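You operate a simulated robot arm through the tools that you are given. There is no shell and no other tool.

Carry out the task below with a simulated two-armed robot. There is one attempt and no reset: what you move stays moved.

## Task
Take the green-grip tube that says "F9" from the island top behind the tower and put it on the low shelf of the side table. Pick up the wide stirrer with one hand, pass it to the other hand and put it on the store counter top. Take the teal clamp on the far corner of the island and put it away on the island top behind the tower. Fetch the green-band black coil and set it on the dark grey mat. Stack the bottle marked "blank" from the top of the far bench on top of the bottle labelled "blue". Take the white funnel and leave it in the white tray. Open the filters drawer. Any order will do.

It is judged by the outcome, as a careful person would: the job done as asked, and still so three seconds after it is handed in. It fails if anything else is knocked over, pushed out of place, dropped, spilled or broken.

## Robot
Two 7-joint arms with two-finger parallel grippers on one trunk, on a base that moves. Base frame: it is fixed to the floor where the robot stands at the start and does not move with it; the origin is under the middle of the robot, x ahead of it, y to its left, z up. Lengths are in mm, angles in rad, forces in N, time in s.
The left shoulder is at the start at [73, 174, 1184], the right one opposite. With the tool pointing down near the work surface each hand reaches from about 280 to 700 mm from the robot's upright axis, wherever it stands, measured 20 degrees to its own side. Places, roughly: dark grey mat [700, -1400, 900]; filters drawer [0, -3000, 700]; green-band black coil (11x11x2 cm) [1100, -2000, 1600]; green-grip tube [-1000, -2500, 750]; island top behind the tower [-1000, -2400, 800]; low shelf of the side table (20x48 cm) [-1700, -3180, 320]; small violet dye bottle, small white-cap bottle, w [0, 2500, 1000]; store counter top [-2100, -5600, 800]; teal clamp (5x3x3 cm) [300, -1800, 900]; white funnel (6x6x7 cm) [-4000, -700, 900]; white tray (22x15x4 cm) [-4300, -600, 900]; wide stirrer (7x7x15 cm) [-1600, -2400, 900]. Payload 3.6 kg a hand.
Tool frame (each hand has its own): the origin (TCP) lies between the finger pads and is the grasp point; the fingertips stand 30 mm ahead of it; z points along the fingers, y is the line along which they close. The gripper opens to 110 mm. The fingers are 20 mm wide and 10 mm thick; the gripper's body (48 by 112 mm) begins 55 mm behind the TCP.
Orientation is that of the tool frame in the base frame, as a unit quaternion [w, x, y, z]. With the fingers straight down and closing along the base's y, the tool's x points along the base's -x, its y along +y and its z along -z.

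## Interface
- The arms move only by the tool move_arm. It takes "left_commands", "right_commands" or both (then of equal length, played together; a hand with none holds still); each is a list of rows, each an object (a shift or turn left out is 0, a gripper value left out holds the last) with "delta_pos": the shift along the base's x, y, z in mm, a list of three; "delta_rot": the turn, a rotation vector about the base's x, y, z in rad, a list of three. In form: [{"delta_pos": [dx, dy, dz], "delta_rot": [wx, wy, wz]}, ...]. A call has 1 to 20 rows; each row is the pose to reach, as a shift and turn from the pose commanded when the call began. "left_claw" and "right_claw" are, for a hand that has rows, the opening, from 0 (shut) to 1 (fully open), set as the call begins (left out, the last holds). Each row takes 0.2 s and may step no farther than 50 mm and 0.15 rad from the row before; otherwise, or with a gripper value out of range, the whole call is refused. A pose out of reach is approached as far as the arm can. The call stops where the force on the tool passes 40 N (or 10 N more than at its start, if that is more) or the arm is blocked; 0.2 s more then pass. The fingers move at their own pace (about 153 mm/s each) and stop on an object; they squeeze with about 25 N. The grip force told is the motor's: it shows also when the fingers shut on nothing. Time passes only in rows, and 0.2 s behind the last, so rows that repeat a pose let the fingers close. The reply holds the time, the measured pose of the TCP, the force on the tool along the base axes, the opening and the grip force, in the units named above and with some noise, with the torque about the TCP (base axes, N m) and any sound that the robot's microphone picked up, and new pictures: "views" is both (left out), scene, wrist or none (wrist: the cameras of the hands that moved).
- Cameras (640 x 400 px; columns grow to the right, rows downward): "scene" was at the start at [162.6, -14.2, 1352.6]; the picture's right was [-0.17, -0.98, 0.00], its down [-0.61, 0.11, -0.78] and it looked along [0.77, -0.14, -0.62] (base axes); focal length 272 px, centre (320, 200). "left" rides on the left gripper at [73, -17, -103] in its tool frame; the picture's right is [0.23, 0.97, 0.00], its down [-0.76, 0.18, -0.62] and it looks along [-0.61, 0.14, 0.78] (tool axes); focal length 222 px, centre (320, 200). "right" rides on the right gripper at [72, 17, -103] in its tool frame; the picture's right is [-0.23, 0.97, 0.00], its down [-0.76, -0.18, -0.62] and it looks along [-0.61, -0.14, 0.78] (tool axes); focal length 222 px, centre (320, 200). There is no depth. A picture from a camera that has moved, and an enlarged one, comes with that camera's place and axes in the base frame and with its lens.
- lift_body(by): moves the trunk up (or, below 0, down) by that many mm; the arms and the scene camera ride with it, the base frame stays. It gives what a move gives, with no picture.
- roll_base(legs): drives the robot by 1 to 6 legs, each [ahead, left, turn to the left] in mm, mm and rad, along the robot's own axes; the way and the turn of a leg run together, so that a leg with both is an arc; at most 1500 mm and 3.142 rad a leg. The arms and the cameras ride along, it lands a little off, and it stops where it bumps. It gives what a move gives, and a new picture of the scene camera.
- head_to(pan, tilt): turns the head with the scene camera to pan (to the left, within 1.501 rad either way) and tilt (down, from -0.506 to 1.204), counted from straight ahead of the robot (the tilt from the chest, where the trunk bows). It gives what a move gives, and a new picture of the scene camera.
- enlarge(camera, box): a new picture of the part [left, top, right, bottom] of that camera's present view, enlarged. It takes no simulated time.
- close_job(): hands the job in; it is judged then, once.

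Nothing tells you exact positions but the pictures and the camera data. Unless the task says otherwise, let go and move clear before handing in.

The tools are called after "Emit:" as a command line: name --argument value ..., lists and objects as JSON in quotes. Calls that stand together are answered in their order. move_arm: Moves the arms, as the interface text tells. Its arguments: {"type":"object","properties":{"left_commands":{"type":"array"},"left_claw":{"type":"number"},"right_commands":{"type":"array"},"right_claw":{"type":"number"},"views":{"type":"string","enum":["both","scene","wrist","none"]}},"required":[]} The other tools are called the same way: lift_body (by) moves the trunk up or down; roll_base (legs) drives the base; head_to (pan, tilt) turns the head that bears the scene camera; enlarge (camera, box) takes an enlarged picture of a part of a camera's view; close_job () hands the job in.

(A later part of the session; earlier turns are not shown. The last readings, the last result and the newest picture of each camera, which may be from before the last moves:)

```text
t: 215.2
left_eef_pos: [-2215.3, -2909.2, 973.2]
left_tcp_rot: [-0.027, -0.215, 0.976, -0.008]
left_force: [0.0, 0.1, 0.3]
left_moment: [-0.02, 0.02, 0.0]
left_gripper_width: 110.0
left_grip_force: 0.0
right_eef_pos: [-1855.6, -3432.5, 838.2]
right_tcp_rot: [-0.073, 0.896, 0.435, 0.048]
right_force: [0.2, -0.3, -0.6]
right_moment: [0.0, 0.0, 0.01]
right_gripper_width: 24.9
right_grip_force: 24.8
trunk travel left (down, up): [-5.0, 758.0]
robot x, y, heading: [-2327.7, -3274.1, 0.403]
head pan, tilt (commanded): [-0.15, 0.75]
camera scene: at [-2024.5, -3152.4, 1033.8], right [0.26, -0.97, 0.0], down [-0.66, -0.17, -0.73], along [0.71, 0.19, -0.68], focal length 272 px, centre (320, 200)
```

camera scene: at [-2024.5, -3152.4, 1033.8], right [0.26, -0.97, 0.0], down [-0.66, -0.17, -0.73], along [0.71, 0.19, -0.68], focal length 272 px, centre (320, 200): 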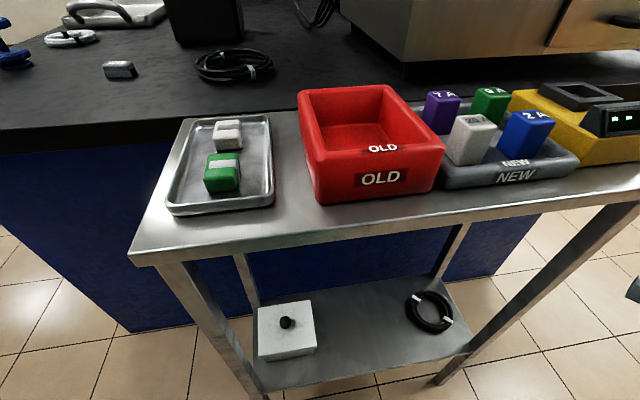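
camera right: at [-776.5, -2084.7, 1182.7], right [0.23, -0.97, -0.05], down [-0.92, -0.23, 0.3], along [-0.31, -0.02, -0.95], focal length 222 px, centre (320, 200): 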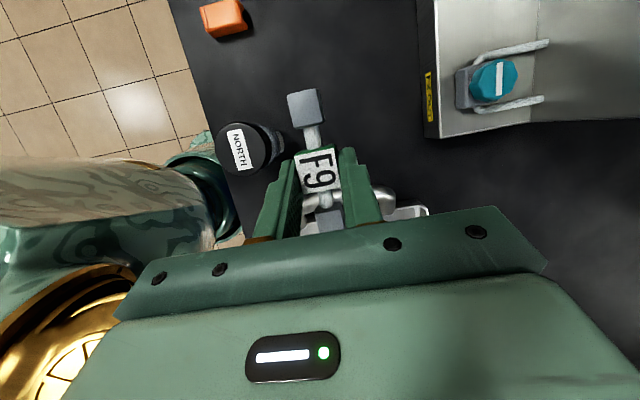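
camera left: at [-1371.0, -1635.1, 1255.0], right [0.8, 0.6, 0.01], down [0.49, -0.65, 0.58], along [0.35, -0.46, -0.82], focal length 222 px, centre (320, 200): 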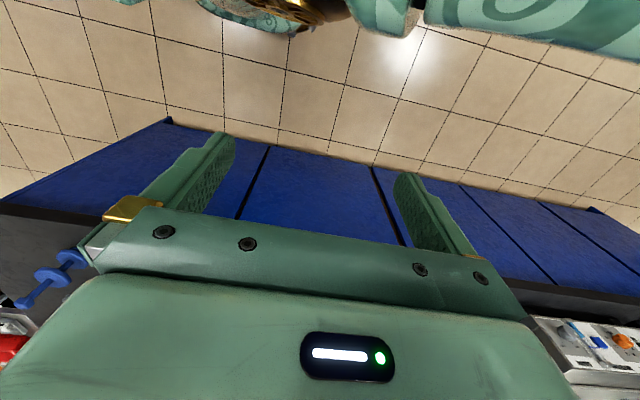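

The trunk is fully down; the right hand shifted a bit and its lean changed. I'll pull it back from the table edge, restore the tube to level, and lower it in front of the shelf.

Emit:
move_arm --right_commands '[{"delta_pos": [-30, -13, 0], "delta_rot": [0.05, -0.04, 0]}, {"delta_pos": [-64, -28, 0], "delta_rot": [0.1, -0.08, -0.01]}, {"delta_pos": [-64, -28, -40], "delta_rot": [0.168, -0.131, -0.019]}, {"delta_pos": [-64, -28, -85], "delta_rot": [0.168, -0.131, -0.019]}, {"delta_pos": [-64, -28, -130], "delta_rot": [0.168, -0.131, -0.019]}, {"delta_pos": [-64, -28, -175], "delta_rot": [0.168, -0.131, -0.019]}, {"delta_pos": [-64, -28, -220], "delta_rot": [0.168, -0.131, -0.019]}, {"delta_pos": [-64, -28, -265], "delta_rot": [0.168, -0.131, -0.019]}, {"delta_pos": [-64, -28, -310], "delta_rot": [0.168, -0.131, -0.019]}, {"delta_pos": [-64, -28, -310], "delta_rot": [0.168, -0.131, -0.019]}]' --right_claw 0 --views "both"

```text
t: 217.4
left_eef_pos: [-2215.6, -2908.9, 972.4]
left_tcp_rot: [-0.027, -0.216, 0.976, -0.008]
left_force: [-0.1, 0.1, -1.2]
left_moment: [-0.01, -0.01, 0.01]
left_gripper_width: 110.0
left_grip_force: 0.1
right_eef_pos: [-1914.1, -3466.0, 519.1]
right_tcp_rot: [-0.119, 0.886, 0.425, 0.144]
right_force: [-0.5, -0.3, -0.8]
right_moment: [-0.01, -0.03, 0.0]
right_gripper_width: 25.1
right_grip_force: 24.1
right hand out of reach, approached as far as the arm can: row 1, 2, 3, 4, 5, 6, 7, 8, 9, 10
trunk travel left (down, up): [-5.0, 758.0]
robot x, y, heading: [-2331.8, -3272.5, 0.406]
head pan, tilt (commanded): [-0.15, 0.75]
camera scene: at [-2024.5, -3152.4, 1033.8], right [0.26, -0.97, 0.0], down [-0.66, -0.17, -0.73], along [0.71, 0.19, -0.68], focal length 272 px, centre (320, 200)
camera right: at [-1874.3, -3460.7, 640.4], right [0.63, -0.76, -0.17], down [-0.69, -0.65, 0.32], along [-0.35, -0.09, -0.93], focal length 222 px, centre (320, 200)
```

scene: 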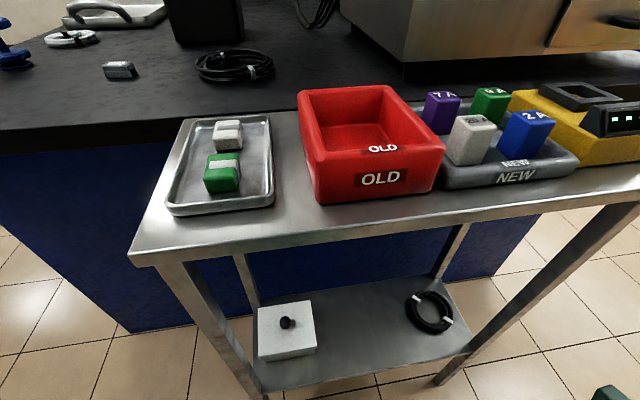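
right: 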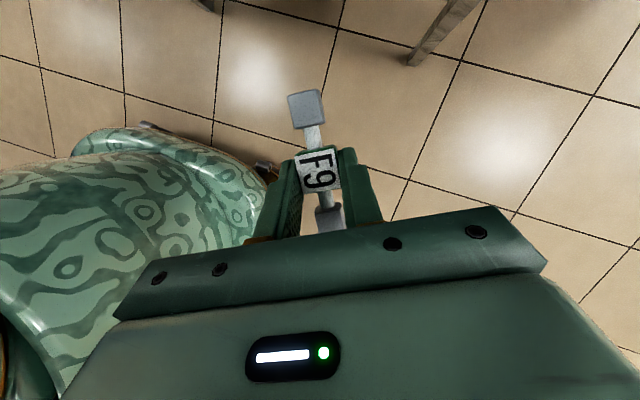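

The tube is level at z≈500 beside the shelf opening. Moving left-forward to line up with the gap, then lowering to just above shelf height.

Emit:
move_arm --right_commands '[{"delta_pos": [-1, 38, -15]}, {"delta_pos": [-1, 76, -30]}, {"delta_pos": [2, 114, -45]}, {"delta_pos": [8, 150, -60]}, {"delta_pos": [18, 185, -75]}, {"delta_pos": [30, 214, -90]}, {"delta_pos": [35, 220, -100]}, {"delta_pos": [35, 220, -100]}]' --right_claw 0 --views "both"

```text
t: 219.2
left_eef_pos: [-2212.0, -2907.6, 970.3]
left_tcp_rot: [-0.03, -0.215, 0.976, -0.008]
left_force: [1.0, 0.3, 0.4]
left_moment: [-0.01, 0.09, 0.02]
left_gripper_width: 110.2
left_grip_force: 0.1
right_eef_pos: [-1808.1, -3341.2, 435.5]
right_tcp_rot: [-0.119, 0.887, 0.423, 0.142]
right_force: [1.0, -1.0, -2.7]
right_moment: [0.08, 0.07, 0.06]
right_gripper_width: 24.9
right_grip_force: 24.8
right hand out of reach, approached as far as the arm can: row 1, 2, 3, 4, 5, 6, 7, 8
trunk travel left (down, up): [-5.0, 758.0]
robot x, y, heading: [-2332.1, -3272.3, 0.411]
head pan, tilt (commanded): [-0.15, 0.75]
camera scene: at [-2021.0, -3151.3, 1032.2], right [0.26, -0.97, 0.0], down [-0.66, -0.17, -0.73], along [0.7, 0.19, -0.68], focal length 272 px, centre (320, 200)
camera right: at [-1766.7, -3334.7, 556.0], right [0.63, -0.76, -0.17], down [-0.69, -0.64, 0.33], along [-0.36, -0.09, -0.93], focal length 222 px, centre (320, 200)
```

scene: 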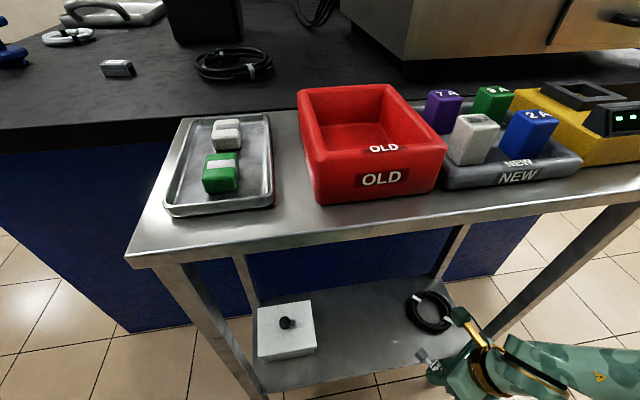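
right: 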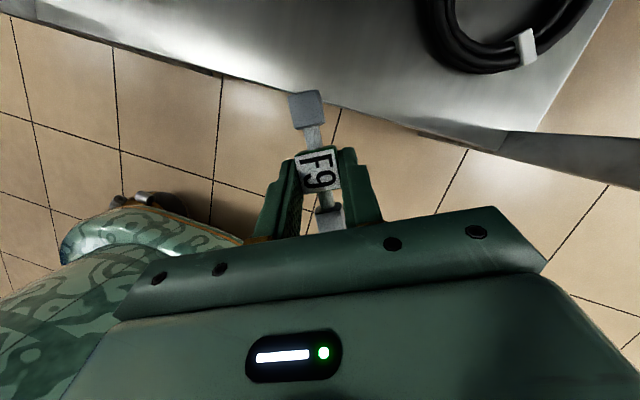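

The arm prefers this side; the gap's middle is ~90 mm to my left, so I'll shift the base left rather than force the arm.

Emit:
roll_base --legs '[[0, 90, 0]]'

Emit:
move_arm --right_commands '[{"delta_pos": [23, 10, 0]}, {"delta_pos": [46, 20, 0]}, {"delta_pos": [46, 20, 0]}]' --right_claw 0 --views "both"

```text
t: 220.3
left_eef_pos: [-2251.8, -2825.8, 971.7]
left_tcp_rot: [-0.026, -0.216, 0.976, -0.007]
left_force: [0.4, 0.9, -0.3]
left_moment: [-0.02, -0.01, 0.02]
left_gripper_width: 110.0
left_grip_force: 0.0
right_eef_pos: [-1845.5, -3258.1, 436.7]
right_tcp_rot: [-0.119, 0.886, 0.425, 0.144]
right_force: [-0.2, 0.0, 0.2]
right_moment: [-0.03, 0.02, 0.02]
right_gripper_width: 24.9
right_grip_force: 25.0
trunk travel left (down, up): [-5.0, 758.0]
robot x, y, heading: [-2361.8, -3189.1, 0.408]
head pan, tilt (commanded): [-0.15, 0.75]
camera scene: at [-2060.4, -3069.0, 1033.8], right [0.26, -0.97, 0.0], down [-0.66, -0.18, -0.73], along [0.71, 0.19, -0.68], focal length 272 px, centre (320, 200)
```

scene: 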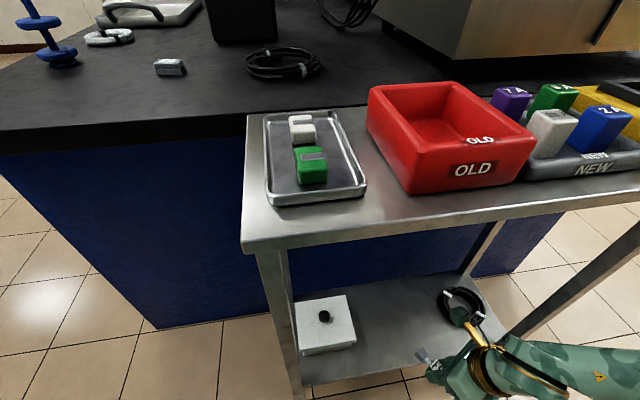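

```text
t: 221.1
left_eef_pos: [-2251.9, -2826.1, 973.1]
left_tcp_rot: [-0.027, -0.217, 0.976, -0.008]
left_force: [-1.0, 0.3, 0.5]
left_moment: [0.01, -0.01, 0.01]
left_gripper_width: 110.2
left_grip_force: 0.0
right_eef_pos: [-1799.5, -3236.6, 436.2]
right_tcp_rot: [-0.119, 0.885, 0.425, 0.144]
right_force: [0.4, 0.3, -0.4]
right_moment: [0.02, 0.05, -0.02]
right_gripper_width: 25.0
right_grip_force: 25.5
trunk travel left (down, up): [-5.0, 758.0]
robot x, y, heading: [-2363.2, -3189.1, 0.409]
head pan, tilt (commanded): [-0.15, 0.75]
camera scene: at [-2060.2, -3069.5, 1033.8], right [0.26, -0.97, 0.0], down [-0.66, -0.17, -0.73], along [0.71, 0.19, -0.68], focal length 272 px, centre (320, 200)
camera right: at [-1758.3, -3230.7, 557.7], right [0.63, -0.76, -0.17], down [-0.69, -0.65, 0.32], along [-0.35, -0.09, -0.93], focal length 222 px, centre (320, 200)
```

scene: 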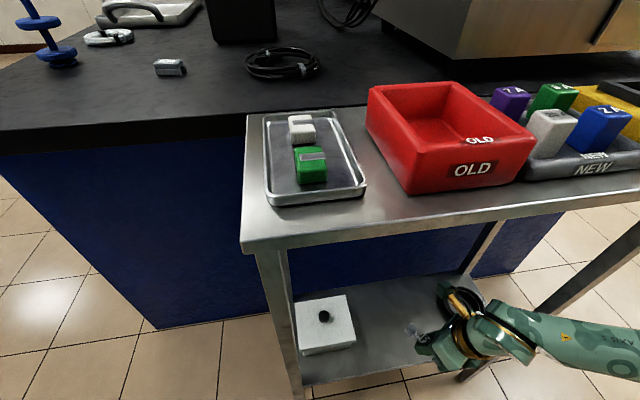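
right: 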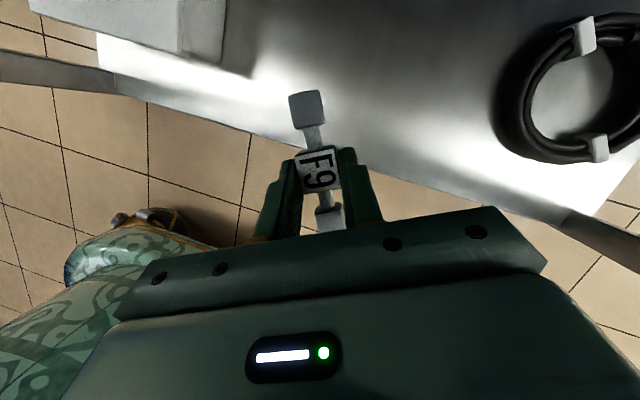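

Good alignment: the gap is right ahead between box and ring. Moving in over the shelf and then lowering.

Emit:
move_arm --right_commands '[{"delta_pos": [22, 9, -10]}, {"delta_pos": [44, 19, -20]}, {"delta_pos": [69, 30, -30]}, {"delta_pos": [69, 30, -45]}, {"delta_pos": [69, 30, -60]}, {"delta_pos": [69, 30, -60]}]' --right_claw 0 --views "both"

Emit:
enlarge --camera "scene" --box '[360, 260, 520, 400]'

```text
t: 222.5
left_eef_pos: [-2249.9, -2825.8, 972.5]
left_tcp_rot: [-0.027, -0.216, 0.976, -0.008]
left_force: [0.2, 0.3, 0.8]
left_moment: [0.01, 0.02, 0.0]
left_gripper_width: 109.8
left_grip_force: 0.1
right_eef_pos: [-1730.1, -3210.5, 377.7]
right_tcp_rot: [-0.119, 0.886, 0.425, 0.144]
right_force: [0.9, 0.4, -0.3]
right_moment: [-0.02, -0.02, -0.01]
right_gripper_width: 24.7
right_grip_force: 24.9
trunk travel left (down, up): [-5.0, 758.0]
robot x, y, heading: [-2368.1, -3189.6, 0.406]
head pan, tilt (commanded): [-0.15, 0.75]
camera scene: at [-2060.1, -3069.4, 1033.8], right [0.26, -0.97, 0.0], down [-0.66, -0.17, -0.73], along [0.71, 0.19, -0.68], focal length 272 px, centre (320, 200)
camera right: at [-1689.3, -3203.3, 498.4], right [0.63, -0.76, -0.17], down [-0.69, -0.65, 0.32], along [-0.35, -0.09, -0.93], focal length 222 px, centre (320, 200)
```

scene: 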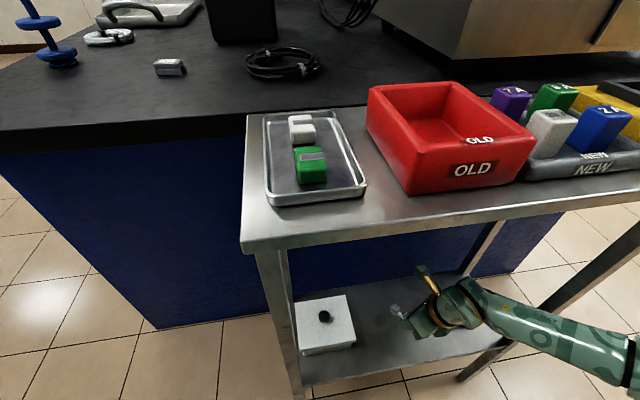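
right: 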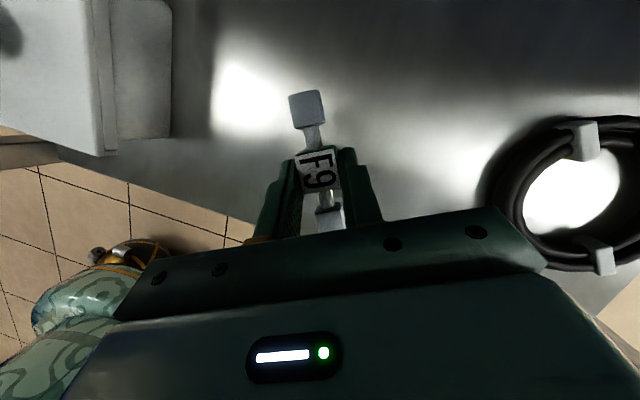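

```text
2.86 times, centred on (440, 330) of scene
camera zoom: at [-2060.1, -3069.4, 1033.8], right [0.26, -0.97, 0.0], down [-0.66, -0.17, -0.73], along [0.71, 0.19, -0.68], focal length 778 px, centre (-23, -171)
```

zoom: 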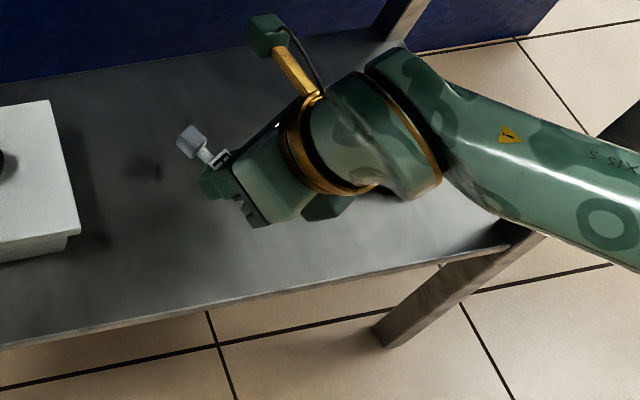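

Over the free area. Lowering in small steps until contact.

Emit:
move_arm --right_commands '[{"delta_pos": [0, 0, -5]}, {"delta_pos": [0, 0, -10]}, {"delta_pos": [0, 0, -15]}, {"delta_pos": [0, 0, -15]}]' --right_claw 0 --views "none"

Emit:
move_arm --right_commands '[{"delta_pos": [0, 0, -2]}, {"delta_pos": [0, 0, -4]}, {"delta_pos": [0, 0, -4]}]' --right_claw 0 --views "none"

```text
t: 223.5
left_eef_pos: [-2251.1, -2826.6, 972.2]
left_tcp_rot: [-0.027, -0.217, 0.976, -0.007]
left_force: [0.5, 0.5, 0.4]
left_moment: [-0.02, -0.01, 0.01]
left_gripper_width: 110.4
left_grip_force: 0.3
right_eef_pos: [-1729.4, -3208.3, 362.2]
right_tcp_rot: [-0.118, 0.886, 0.425, 0.143]
right_force: [0.8, 0.1, -0.2]
right_moment: [0.0, 0.02, 0.02]
right_gripper_width: 25.0
right_grip_force: 24.7
trunk travel left (down, up): [-5.0, 758.0]
robot x, y, heading: [-2366.7, -3192.5, 0.407]
head pan, tilt (commanded): [-0.15, 0.75]
```

```text
t: 224.3
left_eef_pos: [-2251.8, -2826.3, 972.1]
left_tcp_rot: [-0.027, -0.216, 0.976, -0.008]
left_force: [-0.2, -1.0, -0.4]
left_moment: [0.04, 0.01, -0.02]
left_gripper_width: 109.9
left_grip_force: 0.2
right_eef_pos: [-1730.8, -3209.5, 358.7]
right_tcp_rot: [-0.12, 0.886, 0.424, 0.145]
right_force: [0.0, 0.0, -0.6]
right_moment: [-0.02, -0.04, 0.0]
right_gripper_width: 25.0
right_grip_force: 24.6
trunk travel left (down, up): [-5.0, 758.0]
robot x, y, heading: [-2367.6, -3189.2, 0.411]
head pan, tilt (commanded): [-0.15, 0.75]
```

Emit:
move_arm --right_commands '[{"delta_pos": [0, 0, -2]}, {"delta_pos": [0, 0, -4]}, {"delta_pos": [0, 0, -4]}]' --right_claw 0 --views "none"

Emit:
enlarge --camera "scene" --box '[360, 260, 520, 400]'

```text
t: 225.1
left_eef_pos: [-2251.9, -2826.3, 972.4]
left_tcp_rot: [-0.028, -0.217, 0.976, -0.008]
left_force: [0.2, -0.4, -0.6]
left_moment: [0.01, -0.03, -0.02]
left_gripper_width: 109.9
left_grip_force: 0.0
right_eef_pos: [-1730.2, -3208.2, 353.0]
right_tcp_rot: [-0.119, 0.886, 0.425, 0.144]
right_force: [-0.9, -0.6, 0.1]
right_moment: [-0.01, 0.02, 0.01]
right_gripper_width: 24.6
right_grip_force: 25.3
trunk travel left (down, up): [-5.0, 758.0]
robot x, y, heading: [-2366.3, -3189.3, 0.403]
head pan, tilt (commanded): [-0.15, 0.75]
```

```text
2.86 times, centred on (440, 330) of scene
camera zoom: at [-2060.2, -3069.4, 1033.8], right [0.26, -0.97, 0.0], down [-0.66, -0.17, -0.73], along [0.71, 0.19, -0.68], focal length 778 px, centre (-23, -171)
```

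zoom: 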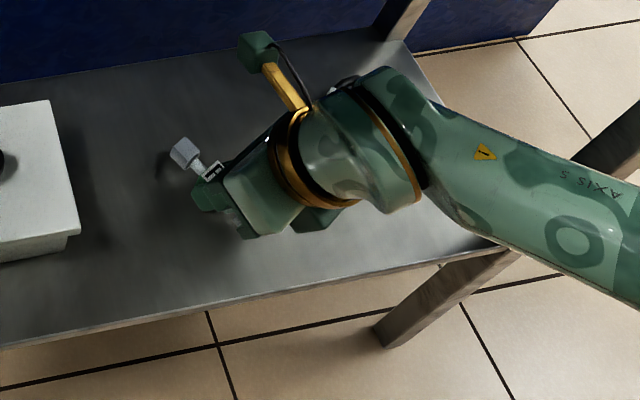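

Emit:
move_arm --right_commands '[{"delta_pos": [0, 0, -2]}, {"delta_pos": [0, 0, -4]}, {"delta_pos": [0, 0, -4]}]' --right_claw 0 --views "none"

Emit:
move_arm --right_commands '[{"delta_pos": [0, 0, -2]}, {"delta_pos": [0, 0, -4]}, {"delta_pos": [0, 0, -4]}]' --right_claw 0 --views "none"

```text
t: 225.9
left_eef_pos: [-2251.0, -2827.1, 972.3]
left_tcp_rot: [-0.027, -0.216, 0.976, -0.008]
left_force: [0.1, -0.3, -0.2]
left_moment: [-0.03, 0.0, 0.0]
left_gripper_width: 110.2
left_grip_force: 0.2
right_eef_pos: [-1730.3, -3207.8, 349.3]
right_tcp_rot: [-0.12, 0.885, 0.426, 0.144]
right_force: [-0.7, -0.2, 0.0]
right_moment: [-0.04, 0.03, -0.01]
right_gripper_width: 24.8
right_grip_force: 25.7
trunk travel left (down, up): [-5.0, 758.0]
robot x, y, heading: [-2362.9, -3189.4, 0.409]
head pan, tilt (commanded): [-0.15, 0.75]
```

```text
t: 226.7
left_eef_pos: [-2252.1, -2826.3, 973.3]
left_tcp_rot: [-0.027, -0.216, 0.976, -0.008]
left_force: [0.5, 0.4, -0.5]
left_moment: [-0.01, -0.02, -0.01]
left_gripper_width: 109.9
left_grip_force: 0.1
right_eef_pos: [-1729.7, -3207.2, 347.9]
right_tcp_rot: [-0.119, 0.886, 0.425, 0.146]
right_force: [-3.6, -3.2, 14.5]
right_moment: [-0.27, -0.12, -0.09]
right_gripper_width: 24.6
right_grip_force: 25.0
trunk travel left (down, up): [-5.0, 758.0]
robot x, y, heading: [-2362.7, -3185.0, 0.411]
head pan, tilt (commanded): [-0.15, 0.75]
```

Contact. Relieving slightly and opening halfway to release the tube.

Emit:
move_arm --right_commands '[{"delta_pos": [0, 0, 2]}, {"delta_pos": [0, 0, 2]}]' --right_claw 0 --views "none"

Emit:
move_arm --right_commands '[{"delta_pos": [0, 0, 1]}, {"delta_pos": [0, 0, 3]}, {"delta_pos": [0, 0, 4]}]' --right_claw 0.5 --views "both"

Emit:
enlarge --camera "scene" --box '[360, 260, 520, 400]'

```text
t: 227.3
left_eef_pos: [-2250.8, -2827.0, 973.4]
left_tcp_rot: [-0.027, -0.217, 0.976, -0.008]
left_force: [-0.4, 0.1, 0.0]
left_moment: [0.0, 0.02, 0.01]
left_gripper_width: 109.8
left_grip_force: 0.1
right_eef_pos: [-1729.6, -3206.1, 348.4]
right_tcp_rot: [-0.119, 0.885, 0.426, 0.144]
right_force: [1.1, -3.2, 4.2]
right_moment: [-0.17, -0.14, -0.06]
right_gripper_width: 24.8
right_grip_force: 24.9
trunk travel left (down, up): [-5.0, 758.0]
robot x, y, heading: [-2362.2, -3187.9, 0.409]
head pan, tilt (commanded): [-0.15, 0.75]
```

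```text
t: 228.1
left_eef_pos: [-2250.7, -2826.9, 972.6]
left_tcp_rot: [-0.027, -0.217, 0.976, -0.008]
left_force: [0.0, 0.0, 0.4]
left_moment: [-0.01, 0.04, 0.0]
left_gripper_width: 109.9
left_grip_force: 0.0
right_eef_pos: [-1729.5, -3208.3, 353.3]
right_tcp_rot: [-0.119, 0.885, 0.426, 0.145]
right_force: [0.6, -0.5, -0.4]
right_moment: [0.01, 0.0, 0.02]
right_gripper_width: 55.1
right_grip_force: 0.0
trunk travel left (down, up): [-5.0, 758.0]
robot x, y, heading: [-2366.6, -3187.5, 0.411]
head pan, tilt (commanded): [-0.15, 0.75]
camera scene: at [-2060.1, -3069.4, 1033.7], right [0.26, -0.97, 0.0], down [-0.66, -0.17, -0.73], along [0.71, 0.19, -0.68], focal length 272 px, centre (320, 200)
camera right: at [-1688.9, -3202.2, 473.7], right [0.63, -0.76, -0.17], down [-0.69, -0.65, 0.32], along [-0.35, -0.09, -0.93], focal length 222 px, centre (320, 200)
```

scene: 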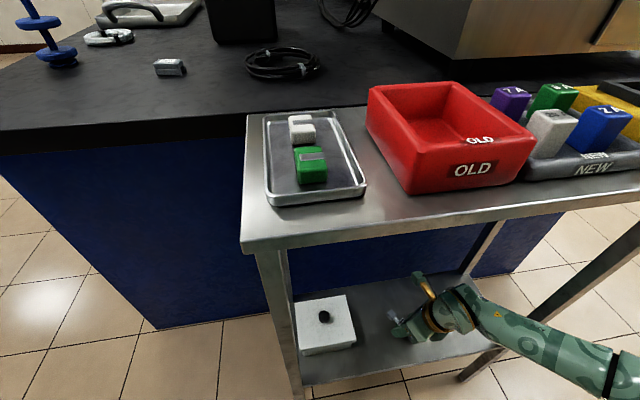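
right: 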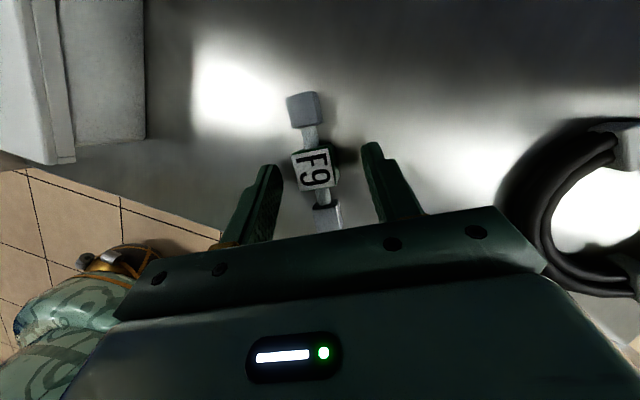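

```text
2.86 times, centred on (440, 330) of scene
camera zoom: at [-2060.1, -3069.4, 1033.7], right [0.26, -0.97, 0.0], down [-0.66, -0.17, -0.73], along [0.71, 0.19, -0.68], focal length 778 px, centre (-23, -171)
```

zoom: 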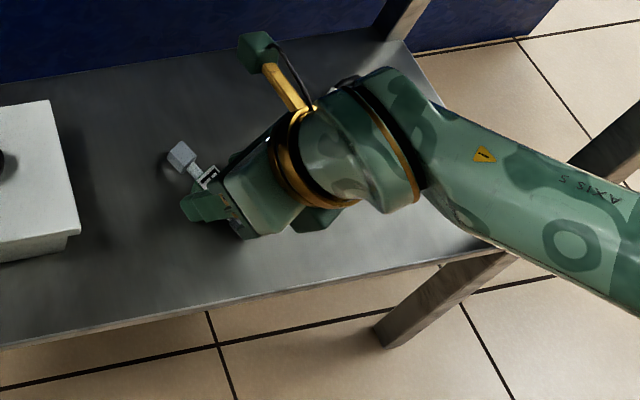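

F9 rests on the low shelf. Withdrawing the hand along its own axis, then back out from under the table.

Emit:
move_arm --right_commands '[{"delta_pos": [-5, -10, 28]}, {"delta_pos": [-10, -20, 56]}, {"delta_pos": [-18, -28, 75]}, {"delta_pos": [-50, -40, 80]}, {"delta_pos": [-92, -58, 85]}, {"delta_pos": [-135, -76, 90]}, {"delta_pos": [-170, -95, 95]}, {"delta_pos": [-170, -95, 95]}]' --right_claw 0.5 --views "both"

Emit:
enlarge --camera "scene" --box '[280, 260, 520, 400]'

```text
t: 229.9
left_eef_pos: [-2252.1, -2826.0, 972.5]
left_tcp_rot: [-0.027, -0.217, 0.976, -0.008]
left_force: [-0.1, 1.0, -0.4]
left_moment: [-0.02, 0.01, -0.02]
left_gripper_width: 109.9
left_grip_force: 0.1
right_eef_pos: [-1900.1, -3304.2, 445.8]
right_tcp_rot: [-0.119, 0.885, 0.425, 0.145]
right_force: [-0.6, -0.4, 0.0]
right_moment: [-0.02, 0.02, 0.0]
right_gripper_width: 55.0
right_grip_force: 0.1
trunk travel left (down, up): [-5.0, 758.0]
robot x, y, heading: [-2365.7, -3190.5, 0.406]
head pan, tilt (commanded): [-0.15, 0.75]
camera scene: at [-2060.1, -3069.5, 1033.7], right [0.26, -0.97, 0.0], down [-0.66, -0.17, -0.73], along [0.71, 0.19, -0.68], focal length 272 px, centre (320, 200)
camera right: at [-1859.3, -3297.3, 567.2], right [0.63, -0.76, -0.17], down [-0.69, -0.65, 0.32], along [-0.35, -0.09, -0.93], focal length 222 px, centre (320, 200)
```

scene: 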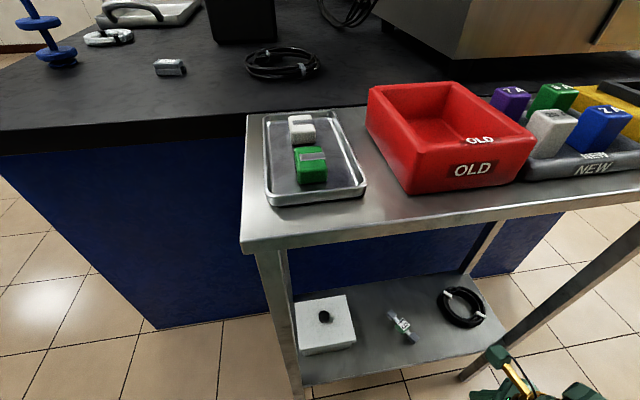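
right: 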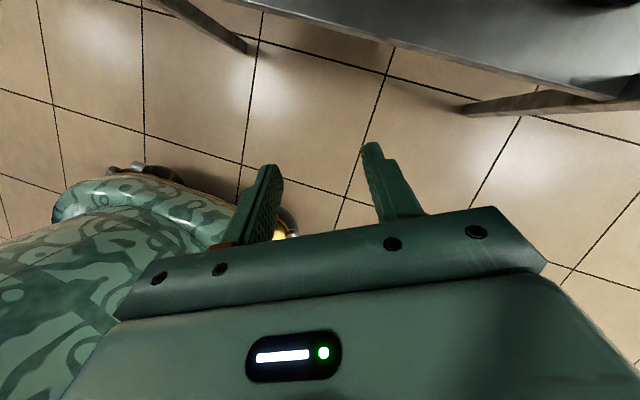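

```text
2.67 times, centred on (400, 330) of scene
camera zoom: at [-2060.1, -3069.5, 1033.7], right [0.26, -0.97, 0.0], down [-0.66, -0.17, -0.73], along [0.71, 0.19, -0.68], focal length 726 px, centre (107, -147)
```

zoom: 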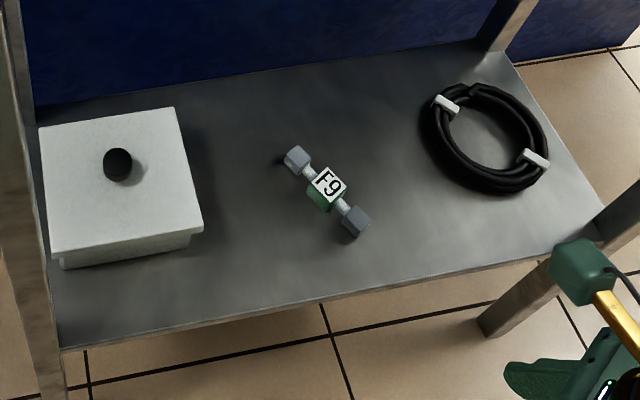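

F9 is neatly on the low shelf. Backing away from the table before raising the trunk, then reorienting the right tool to nominal.

Emit:
roll_base --legs '[[-350, 0, 0]]'

Emit:
lift_body --by 295

```text
t: 232.2
left_eef_pos: [-2575.1, -2966.3, 972.1]
left_tcp_rot: [-0.027, -0.219, 0.975, -0.008]
left_force: [0.2, -0.2, 0.9]
left_moment: [-0.01, 0.03, 0.01]
left_gripper_width: 110.3
left_grip_force: 0.1
right_eef_pos: [-2221.9, -3442.2, 446.1]
right_tcp_rot: [-0.119, 0.885, 0.427, 0.143]
right_force: [0.2, -0.2, -0.5]
right_moment: [-0.01, -0.01, -0.06]
right_gripper_width: 55.0
right_grip_force: 0.0
trunk travel left (down, up): [-5.0, 758.0]
robot x, y, heading: [-2685.8, -3327.7, 0.413]
head pan, tilt (commanded): [-0.15, 0.75]
camera scene: at [-2382.6, -3208.4, 1033.9], right [0.26, -0.97, 0.0], down [-0.66, -0.18, -0.73], along [0.71, 0.19, -0.68], focal length 272 px, centre (320, 200)
```

scene: 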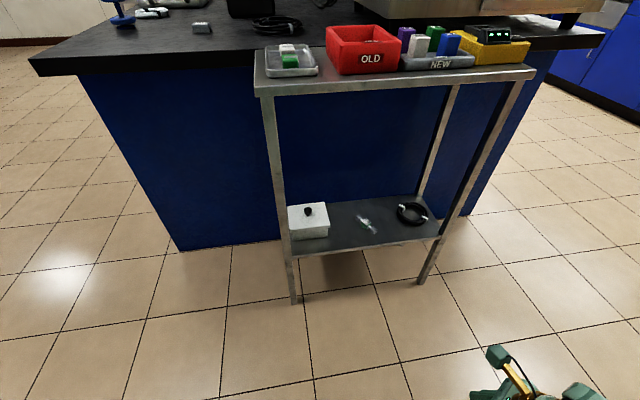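

```text
t: 235.1
left_eef_pos: [-2580.8, -2969.5, 1269.6]
left_tcp_rot: [-0.018, -0.222, 0.975, -0.01]
left_force: [0.3, -0.6, -0.1]
left_moment: [0.02, 0.0, -0.03]
left_gripper_width: 110.2
left_grip_force: 0.1
right_eef_pos: [-2221.2, -3441.7, 739.9]
right_tcp_rot: [-0.12, 0.885, 0.427, 0.144]
right_force: [0.7, -0.7, -1.1]
right_moment: [-0.02, 0.02, -0.02]
right_gripper_width: 55.0
right_grip_force: 0.0
trunk travel left (down, up): [-300.0, 463.0]
robot x, y, heading: [-2688.2, -3330.0, 0.417]
head pan, tilt (commanded): [-0.15, 0.75]
```

Trunk back at nominal. Now levelling and raising the right hand.

Emit:
move_arm --right_commands '[{"delta_pos": [0, 0, 35], "delta_rot": [-0.07, 0.055, 0.008]}, {"delta_pos": [0, 0, 75], "delta_rot": [-0.145, 0.113, 0.016]}, {"delta_pos": [0, 0, 115], "delta_rot": [-0.22, 0.17, 0.025]}, {"delta_pos": [0, 0, 155], "delta_rot": [-0.291, 0.226, 0.033]}, {"delta_pos": [0, 0, 195], "delta_rot": [-0.291, 0.226, 0.033]}, {"delta_pos": [0, 0, 235], "delta_rot": [-0.291, 0.226, 0.033]}, {"delta_pos": [0, 0, 275], "delta_rot": [-0.291, 0.226, 0.033]}, {"delta_pos": [0, 0, 315], "delta_rot": [-0.291, 0.226, 0.033]}, {"delta_pos": [0, 0, 345], "delta_rot": [-0.291, 0.226, 0.033]}, {"delta_pos": [0, 0, 345], "delta_rot": [-0.291, 0.226, 0.033]}]' --right_claw 0.72 --views "wrist"

```text
t: 237.3
left_eef_pos: [-2581.7, -2969.6, 1269.8]
left_tcp_rot: [-0.018, -0.222, 0.975, -0.009]
left_force: [-0.3, 0.7, 0.5]
left_moment: [0.02, 0.01, 0.0]
left_gripper_width: 110.1
left_grip_force: 0.0
right_eef_pos: [-2219.8, -3441.7, 1085.2]
right_tcp_rot: [-0.04, 0.896, 0.442, -0.021]
right_force: [0.6, -0.6, -0.1]
right_moment: [0.0, -0.02, 0.0]
right_gripper_width: 79.2
right_grip_force: 0.1
trunk travel left (down, up): [-300.0, 463.0]
robot x, y, heading: [-2688.8, -3326.6, 0.418]
head pan, tilt (commanded): [-0.15, 0.75]
camera right: at [-2154.7, -3400.2, 1188.0], right [0.63, -0.77, -0.09], down [-0.56, -0.53, 0.64], along [-0.54, -0.35, -0.76], focal length 222 px, centre (320, 200)
```

right: 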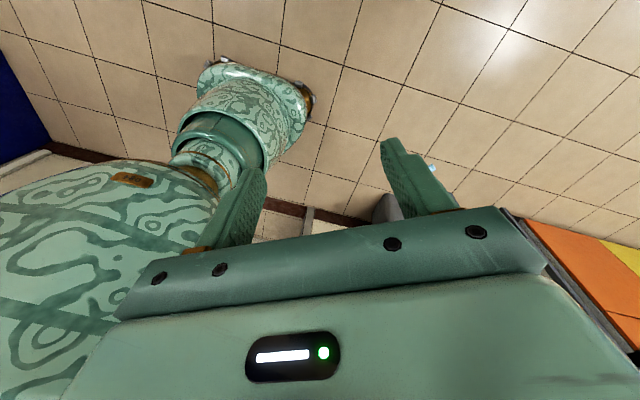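

Emit:
move_arm --right_commands '[{"delta_pos": [-3, 7, 0], "delta_rot": [0, 0, 0.14]}, {"delta_pos": [-6, 14, 0], "delta_rot": [0, 0, 0.28]}, {"delta_pos": [-9, 21, 0], "delta_rot": [0, 0, 0.42]}, {"delta_pos": [-12, 28, 0], "delta_rot": [0, 0, 0.56]}, {"delta_pos": [-15, 35, 0], "delta_rot": [0, 0, 0.7]}, {"delta_pos": [-18, 42, 0], "delta_rot": [0, 0, 0.84]}, {"delta_pos": [-21, 49, 0], "delta_rot": [0, 0, 0.98]}, {"delta_pos": [-24, 56, 0], "delta_rot": [0, 0, 1.12]}, {"delta_pos": [-27, 63, 0], "delta_rot": [0, 0, 1.26]}, {"delta_pos": [-30, 70, 0], "delta_rot": [0, 0, 1.4]}, {"delta_pos": [-33, 77, 0], "delta_rot": [0, 0, 1.54]}, {"delta_pos": [-36, 84, 0], "delta_rot": [0, 0, 1.68]}, {"delta_pos": [-39, 91, 0], "delta_rot": [0, 0, 1.82]}, {"delta_pos": [-42, 98, 0], "delta_rot": [0, 0, 1.96]}, {"delta_pos": [-45, 105, 0], "delta_rot": [0, 0, 2.1]}, {"delta_pos": [-48, 112, 0], "delta_rot": [0, 0, 2.24]}, {"delta_pos": [-51, 119, 0], "delta_rot": [0, 0, 2.38]}, {"delta_pos": [-56, 128, 0], "delta_rot": [0, 0, 2.52]}, {"delta_pos": [-56, 128, 0], "delta_rot": [0, 0, 2.65]}, {"delta_pos": [-56, 128, 0], "delta_rot": [0, 0, 2.65]}]' --right_claw 0.9 --views "wrist"

```text
t: 241.5
left_eef_pos: [-2581.3, -2970.8, 1271.0]
left_tcp_rot: [-0.017, -0.222, 0.975, -0.01]
left_force: [0.0, 0.7, -0.1]
left_moment: [0.03, 0.0, 0.0]
left_gripper_width: 110.2
left_grip_force: 0.1
right_eef_pos: [-2277.8, -3313.9, 1084.4]
right_tcp_rot: [0.01, -0.21, 0.977, -0.044]
right_force: [-1.1, -0.1, 0.2]
right_moment: [0.0, -0.01, -0.01]
right_gripper_width: 99.3
right_grip_force: 0.1
trunk travel left (down, up): [-300.0, 463.0]
robot x, y, heading: [-2686.4, -3329.5, 0.412]
head pan, tilt (commanded): [-0.15, 0.75]
camera right: at [-2353.9, -3321.0, 1187.0], right [-0.19, 0.98, -0.09], down [0.74, 0.2, 0.64], along [0.64, 0.06, -0.76], focal length 222 px, centre (320, 200)
```

right: 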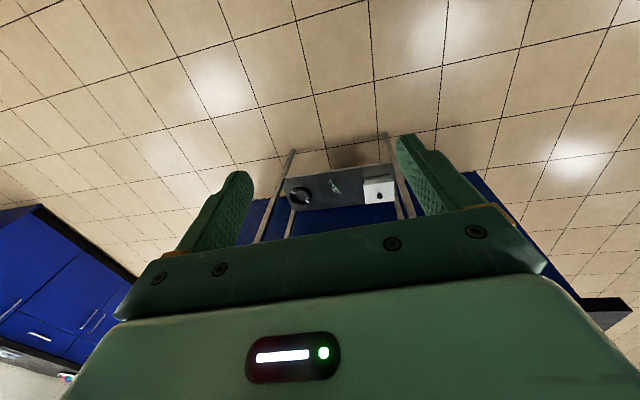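

Right hand is nominal again. Next the stirrer: I'll approach it from the island's short end, facing it with the right hand ahead.

Emit:
roll_base --legs '[[0, 570, -0.02], [720, 0, 0]]'

Emit:
head_to --pan -0.1 --tilt 0.55

```text
t: 248.3
left_eef_pos: [-2105.6, -2188.6, 1269.3]
left_tcp_rot: [-0.018, -0.201, 0.979, -0.009]
left_force: [0.4, -0.2, -0.5]
left_moment: [-0.03, 0.0, 0.0]
left_gripper_width: 110.2
left_grip_force: 0.1
right_eef_pos: [-1816.9, -2546.5, 1085.0]
right_tcp_rot: [0.01, -0.19, 0.981, -0.045]
right_force: [-0.1, -1.2, -0.3]
right_moment: [0.0, -0.02, 0.02]
right_gripper_width: 99.1
right_grip_force: 0.0
trunk travel left (down, up): [-300.0, 463.0]
robot x, y, heading: [-2225.2, -2545.0, 0.374]
head pan, tilt (commanded): [-0.15, 0.75]
camera scene: at [-2073.5, -2497.4, 1345.9], right [0.22, -0.98, 0.0], down [-0.67, -0.15, -0.73], along [0.71, 0.16, -0.68], focal length 272 px, centre (320, 200)
```

scene: 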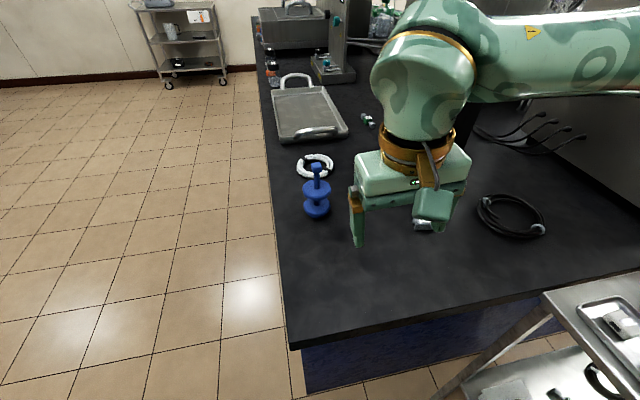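

```text
t: 249.0
left_eef_pos: [-2106.3, -2189.6, 1270.5]
left_tcp_rot: [-0.018, -0.201, 0.979, -0.009]
left_force: [-0.2, -0.8, -0.5]
left_moment: [-0.01, -0.01, 0.0]
left_gripper_width: 110.0
left_grip_force: 0.0
right_eef_pos: [-1817.8, -2548.2, 1085.6]
right_tcp_rot: [0.01, -0.19, 0.981, -0.045]
right_force: [0.6, 0.0, 0.6]
right_moment: [-0.03, 0.0, -0.03]
right_gripper_width: 99.2
right_grip_force: 0.0
trunk travel left (down, up): [-300.0, 463.0]
robot x, y, heading: [-2226.5, -2549.2, 0.369]
head pan, tilt (commanded): [-0.099, 0.55]
camera scene: at [-2068.5, -2491.8, 1363.3], right [0.27, -0.96, 0.0], down [-0.5, -0.14, -0.85], along [0.82, 0.23, -0.52], focal length 272 px, centre (320, 200)
```

scene: 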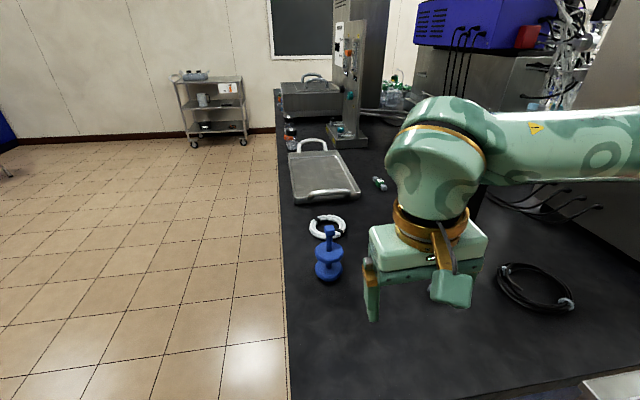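

Emit:
roll_base --legs '[[150, 0, 0]]'

Emit:
move_arm --right_commands '[{"delta_pos": [10, 5, 5], "delta_rot": [0.041, 0.019, 0]}, {"delta_pos": [20, 10, 10], "delta_rot": [0.082, 0.038, 0]}, {"delta_pos": [20, 10, 10], "delta_rot": [0.082, 0.038, 0]}]' --right_claw 0.9 --views "both"

Emit:
enlarge --camera "scene" --box '[260, 230, 420, 350]'

```text
t: 250.4
left_eef_pos: [-1970.5, -2134.8, 1269.6]
left_tcp_rot: [-0.018, -0.202, 0.979, -0.01]
left_force: [0.0, -0.1, -0.2]
left_moment: [0.01, 0.02, -0.03]
left_gripper_width: 109.9
left_grip_force: 0.0
right_eef_pos: [-1680.7, -2493.6, 1084.0]
right_tcp_rot: [0.01, -0.191, 0.981, -0.043]
right_force: [-0.4, -0.2, -0.9]
right_moment: [0.0, -0.01, -0.01]
right_gripper_width: 98.9
right_grip_force: 0.1
trunk travel left (down, up): [-300.0, 463.0]
robot x, y, heading: [-2092.0, -2492.3, 0.372]
head pan, tilt (commanded): [-0.099, 0.55]
camera scene: at [-1930.3, -2437.6, 1363.1], right [0.27, -0.96, 0.0], down [-0.5, -0.14, -0.85], along [0.82, 0.23, -0.52], focal length 272 px, centre (320, 200)
```

scene: 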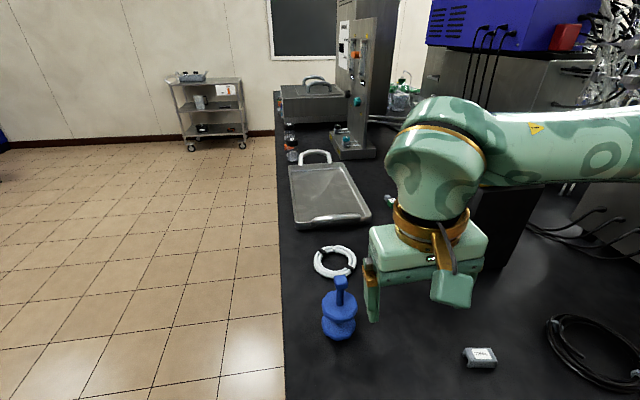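

```text
t: 251.2
left_eef_pos: [-1970.6, -2136.3, 1270.3]
left_tcp_rot: [-0.017, -0.202, 0.979, -0.009]
left_force: [1.1, 0.1, 0.7]
left_moment: [0.0, 0.02, 0.0]
left_gripper_width: 109.9
left_grip_force: 0.1
right_eef_pos: [-1661.7, -2482.2, 1097.1]
right_tcp_rot: [-0.001, -0.191, 0.982, 0.0]
right_force: [-0.2, -0.1, -0.1]
right_moment: [-0.02, -0.02, 0.0]
right_gripper_width: 99.1
right_grip_force: 0.0
trunk travel left (down, up): [-300.0, 463.0]
robot x, y, heading: [-2089.9, -2493.1, 0.372]
head pan, tilt (commanded): [-0.099, 0.55]
camera scene: at [-1932.1, -2438.3, 1363.4], right [0.27, -0.96, 0.0], down [-0.5, -0.14, -0.85], along [0.82, 0.23, -0.52], focal length 272 px, centre (320, 200)
camera right: at [-1734.4, -2494.8, 1200.3], right [-0.15, 0.99, 0.0], down [0.77, 0.12, 0.62], along [0.61, 0.1, -0.78], focal length 222 px, centre (320, 200)
```

scene: 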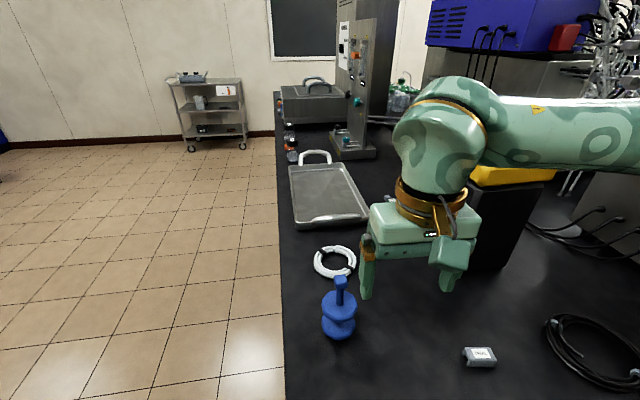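
right: 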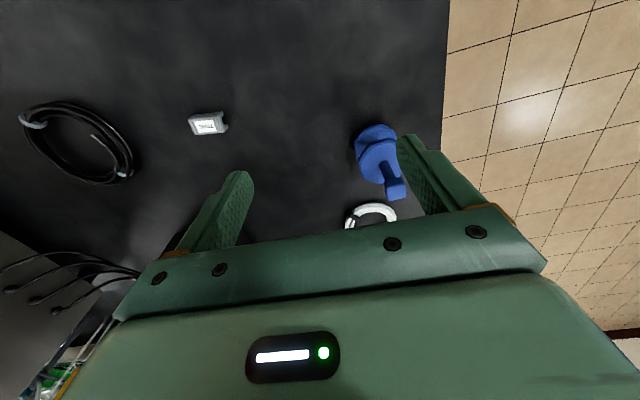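

```text
3.33 times, centred on (340, 290) of scene
camera zoom: at [-1932.1, -2438.3, 1363.4], right [0.27, -0.96, 0.0], down [-0.5, -0.14, -0.85], along [0.82, 0.23, -0.52], focal length 908 px, centre (253, -100)
```

zoom: 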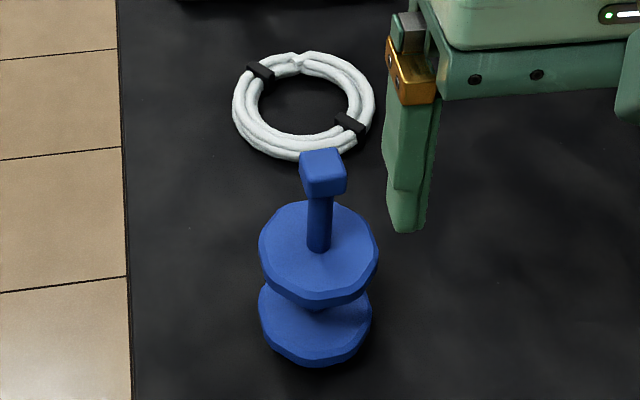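

The stirrer's handle top is at about [-1604, -2386, 1000], well aligned with the hand. Moving above and down onto the handle.

Emit:
move_arm --right_commands '[{"delta_pos": [19, 32, 0]}, {"delta_pos": [38, 64, 0]}, {"delta_pos": [57, 96, 0]}, {"delta_pos": [57, 96, -20]}, {"delta_pos": [57, 96, -20]}]' --right_claw 0.9 --views "both"

```text
t: 252.4
left_eef_pos: [-1971.0, -2134.5, 1270.4]
left_tcp_rot: [-0.018, -0.203, 0.979, -0.008]
left_force: [0.1, -0.2, 0.0]
left_moment: [-0.04, 0.02, -0.01]
left_gripper_width: 109.9
left_grip_force: 0.0
right_eef_pos: [-1600.9, -2388.7, 1074.6]
right_tcp_rot: [0.0, -0.191, 0.982, -0.001]
right_force: [0.4, 0.1, -0.5]
right_moment: [0.02, 0.02, -0.01]
right_gripper_width: 99.2
right_grip_force: 0.0
trunk travel left (down, up): [-300.0, 463.0]
robot x, y, heading: [-2090.8, -2489.4, 0.37]
head pan, tilt (commanded): [-0.099, 0.55]
camera scene: at [-1932.0, -2437.7, 1363.3], right [0.27, -0.96, 0.0], down [-0.5, -0.14, -0.85], along [0.82, 0.23, -0.52], focal length 272 px, centre (320, 200)
camera right: at [-1674.5, -2400.2, 1179.8], right [-0.15, 0.99, 0.0], down [0.77, 0.12, 0.62], along [0.61, 0.09, -0.78], focal length 222 px, centre (320, 200)
```

scene: 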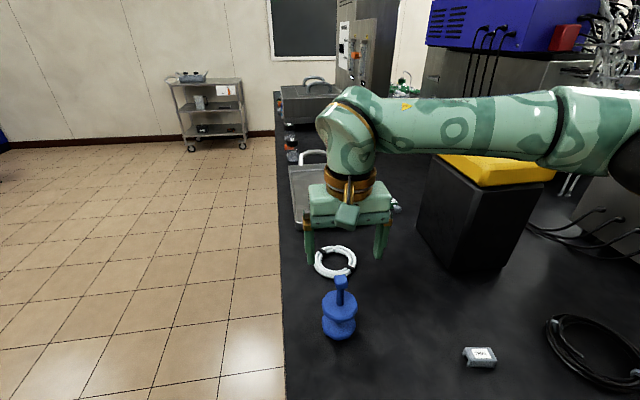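
right: 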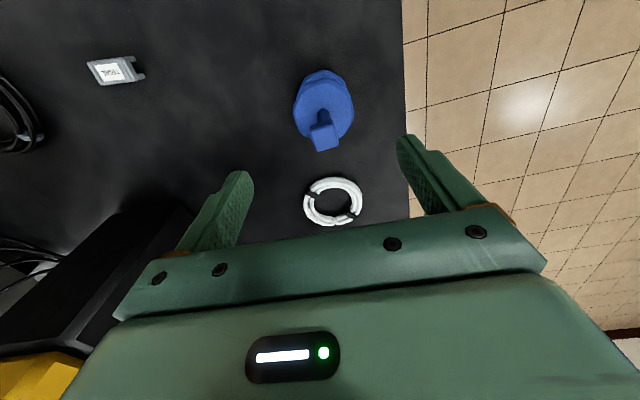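

Emit:
enlarge --camera "right" --box '[256, 60, 400, 160]'

Emit:
enlarge --camera "scene" --box '[290, 240, 390, 350]'

```text
4.00 times, centred on (328, 110) of right
camera zoom: at [-1674.5, -2400.2, 1179.8], right [-0.15, 0.99, 0.0], down [0.77, 0.12, 0.62], along [0.61, 0.09, -0.78], focal length 888 px, centre (288, 560)
```

zoom: 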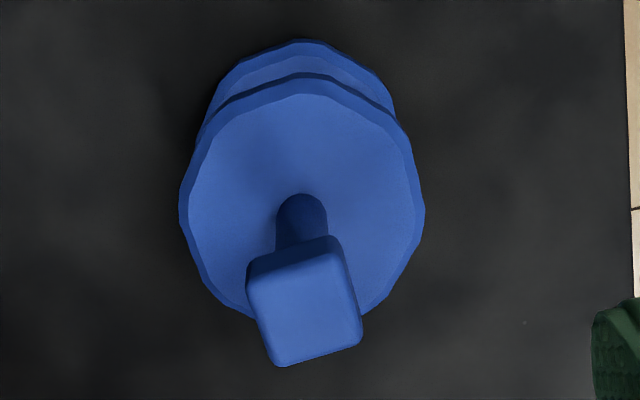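

```text
3.64 times, centred on (340, 295) of scene
camera zoom: at [-1932.0, -2437.7, 1363.3], right [0.27, -0.96, 0.0], down [-0.5, -0.14, -0.85], along [0.82, 0.23, -0.52], focal length 991 px, centre (247, -146)
```

zoom: 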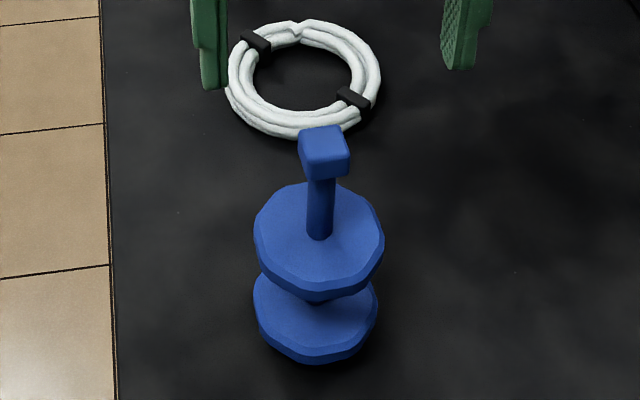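

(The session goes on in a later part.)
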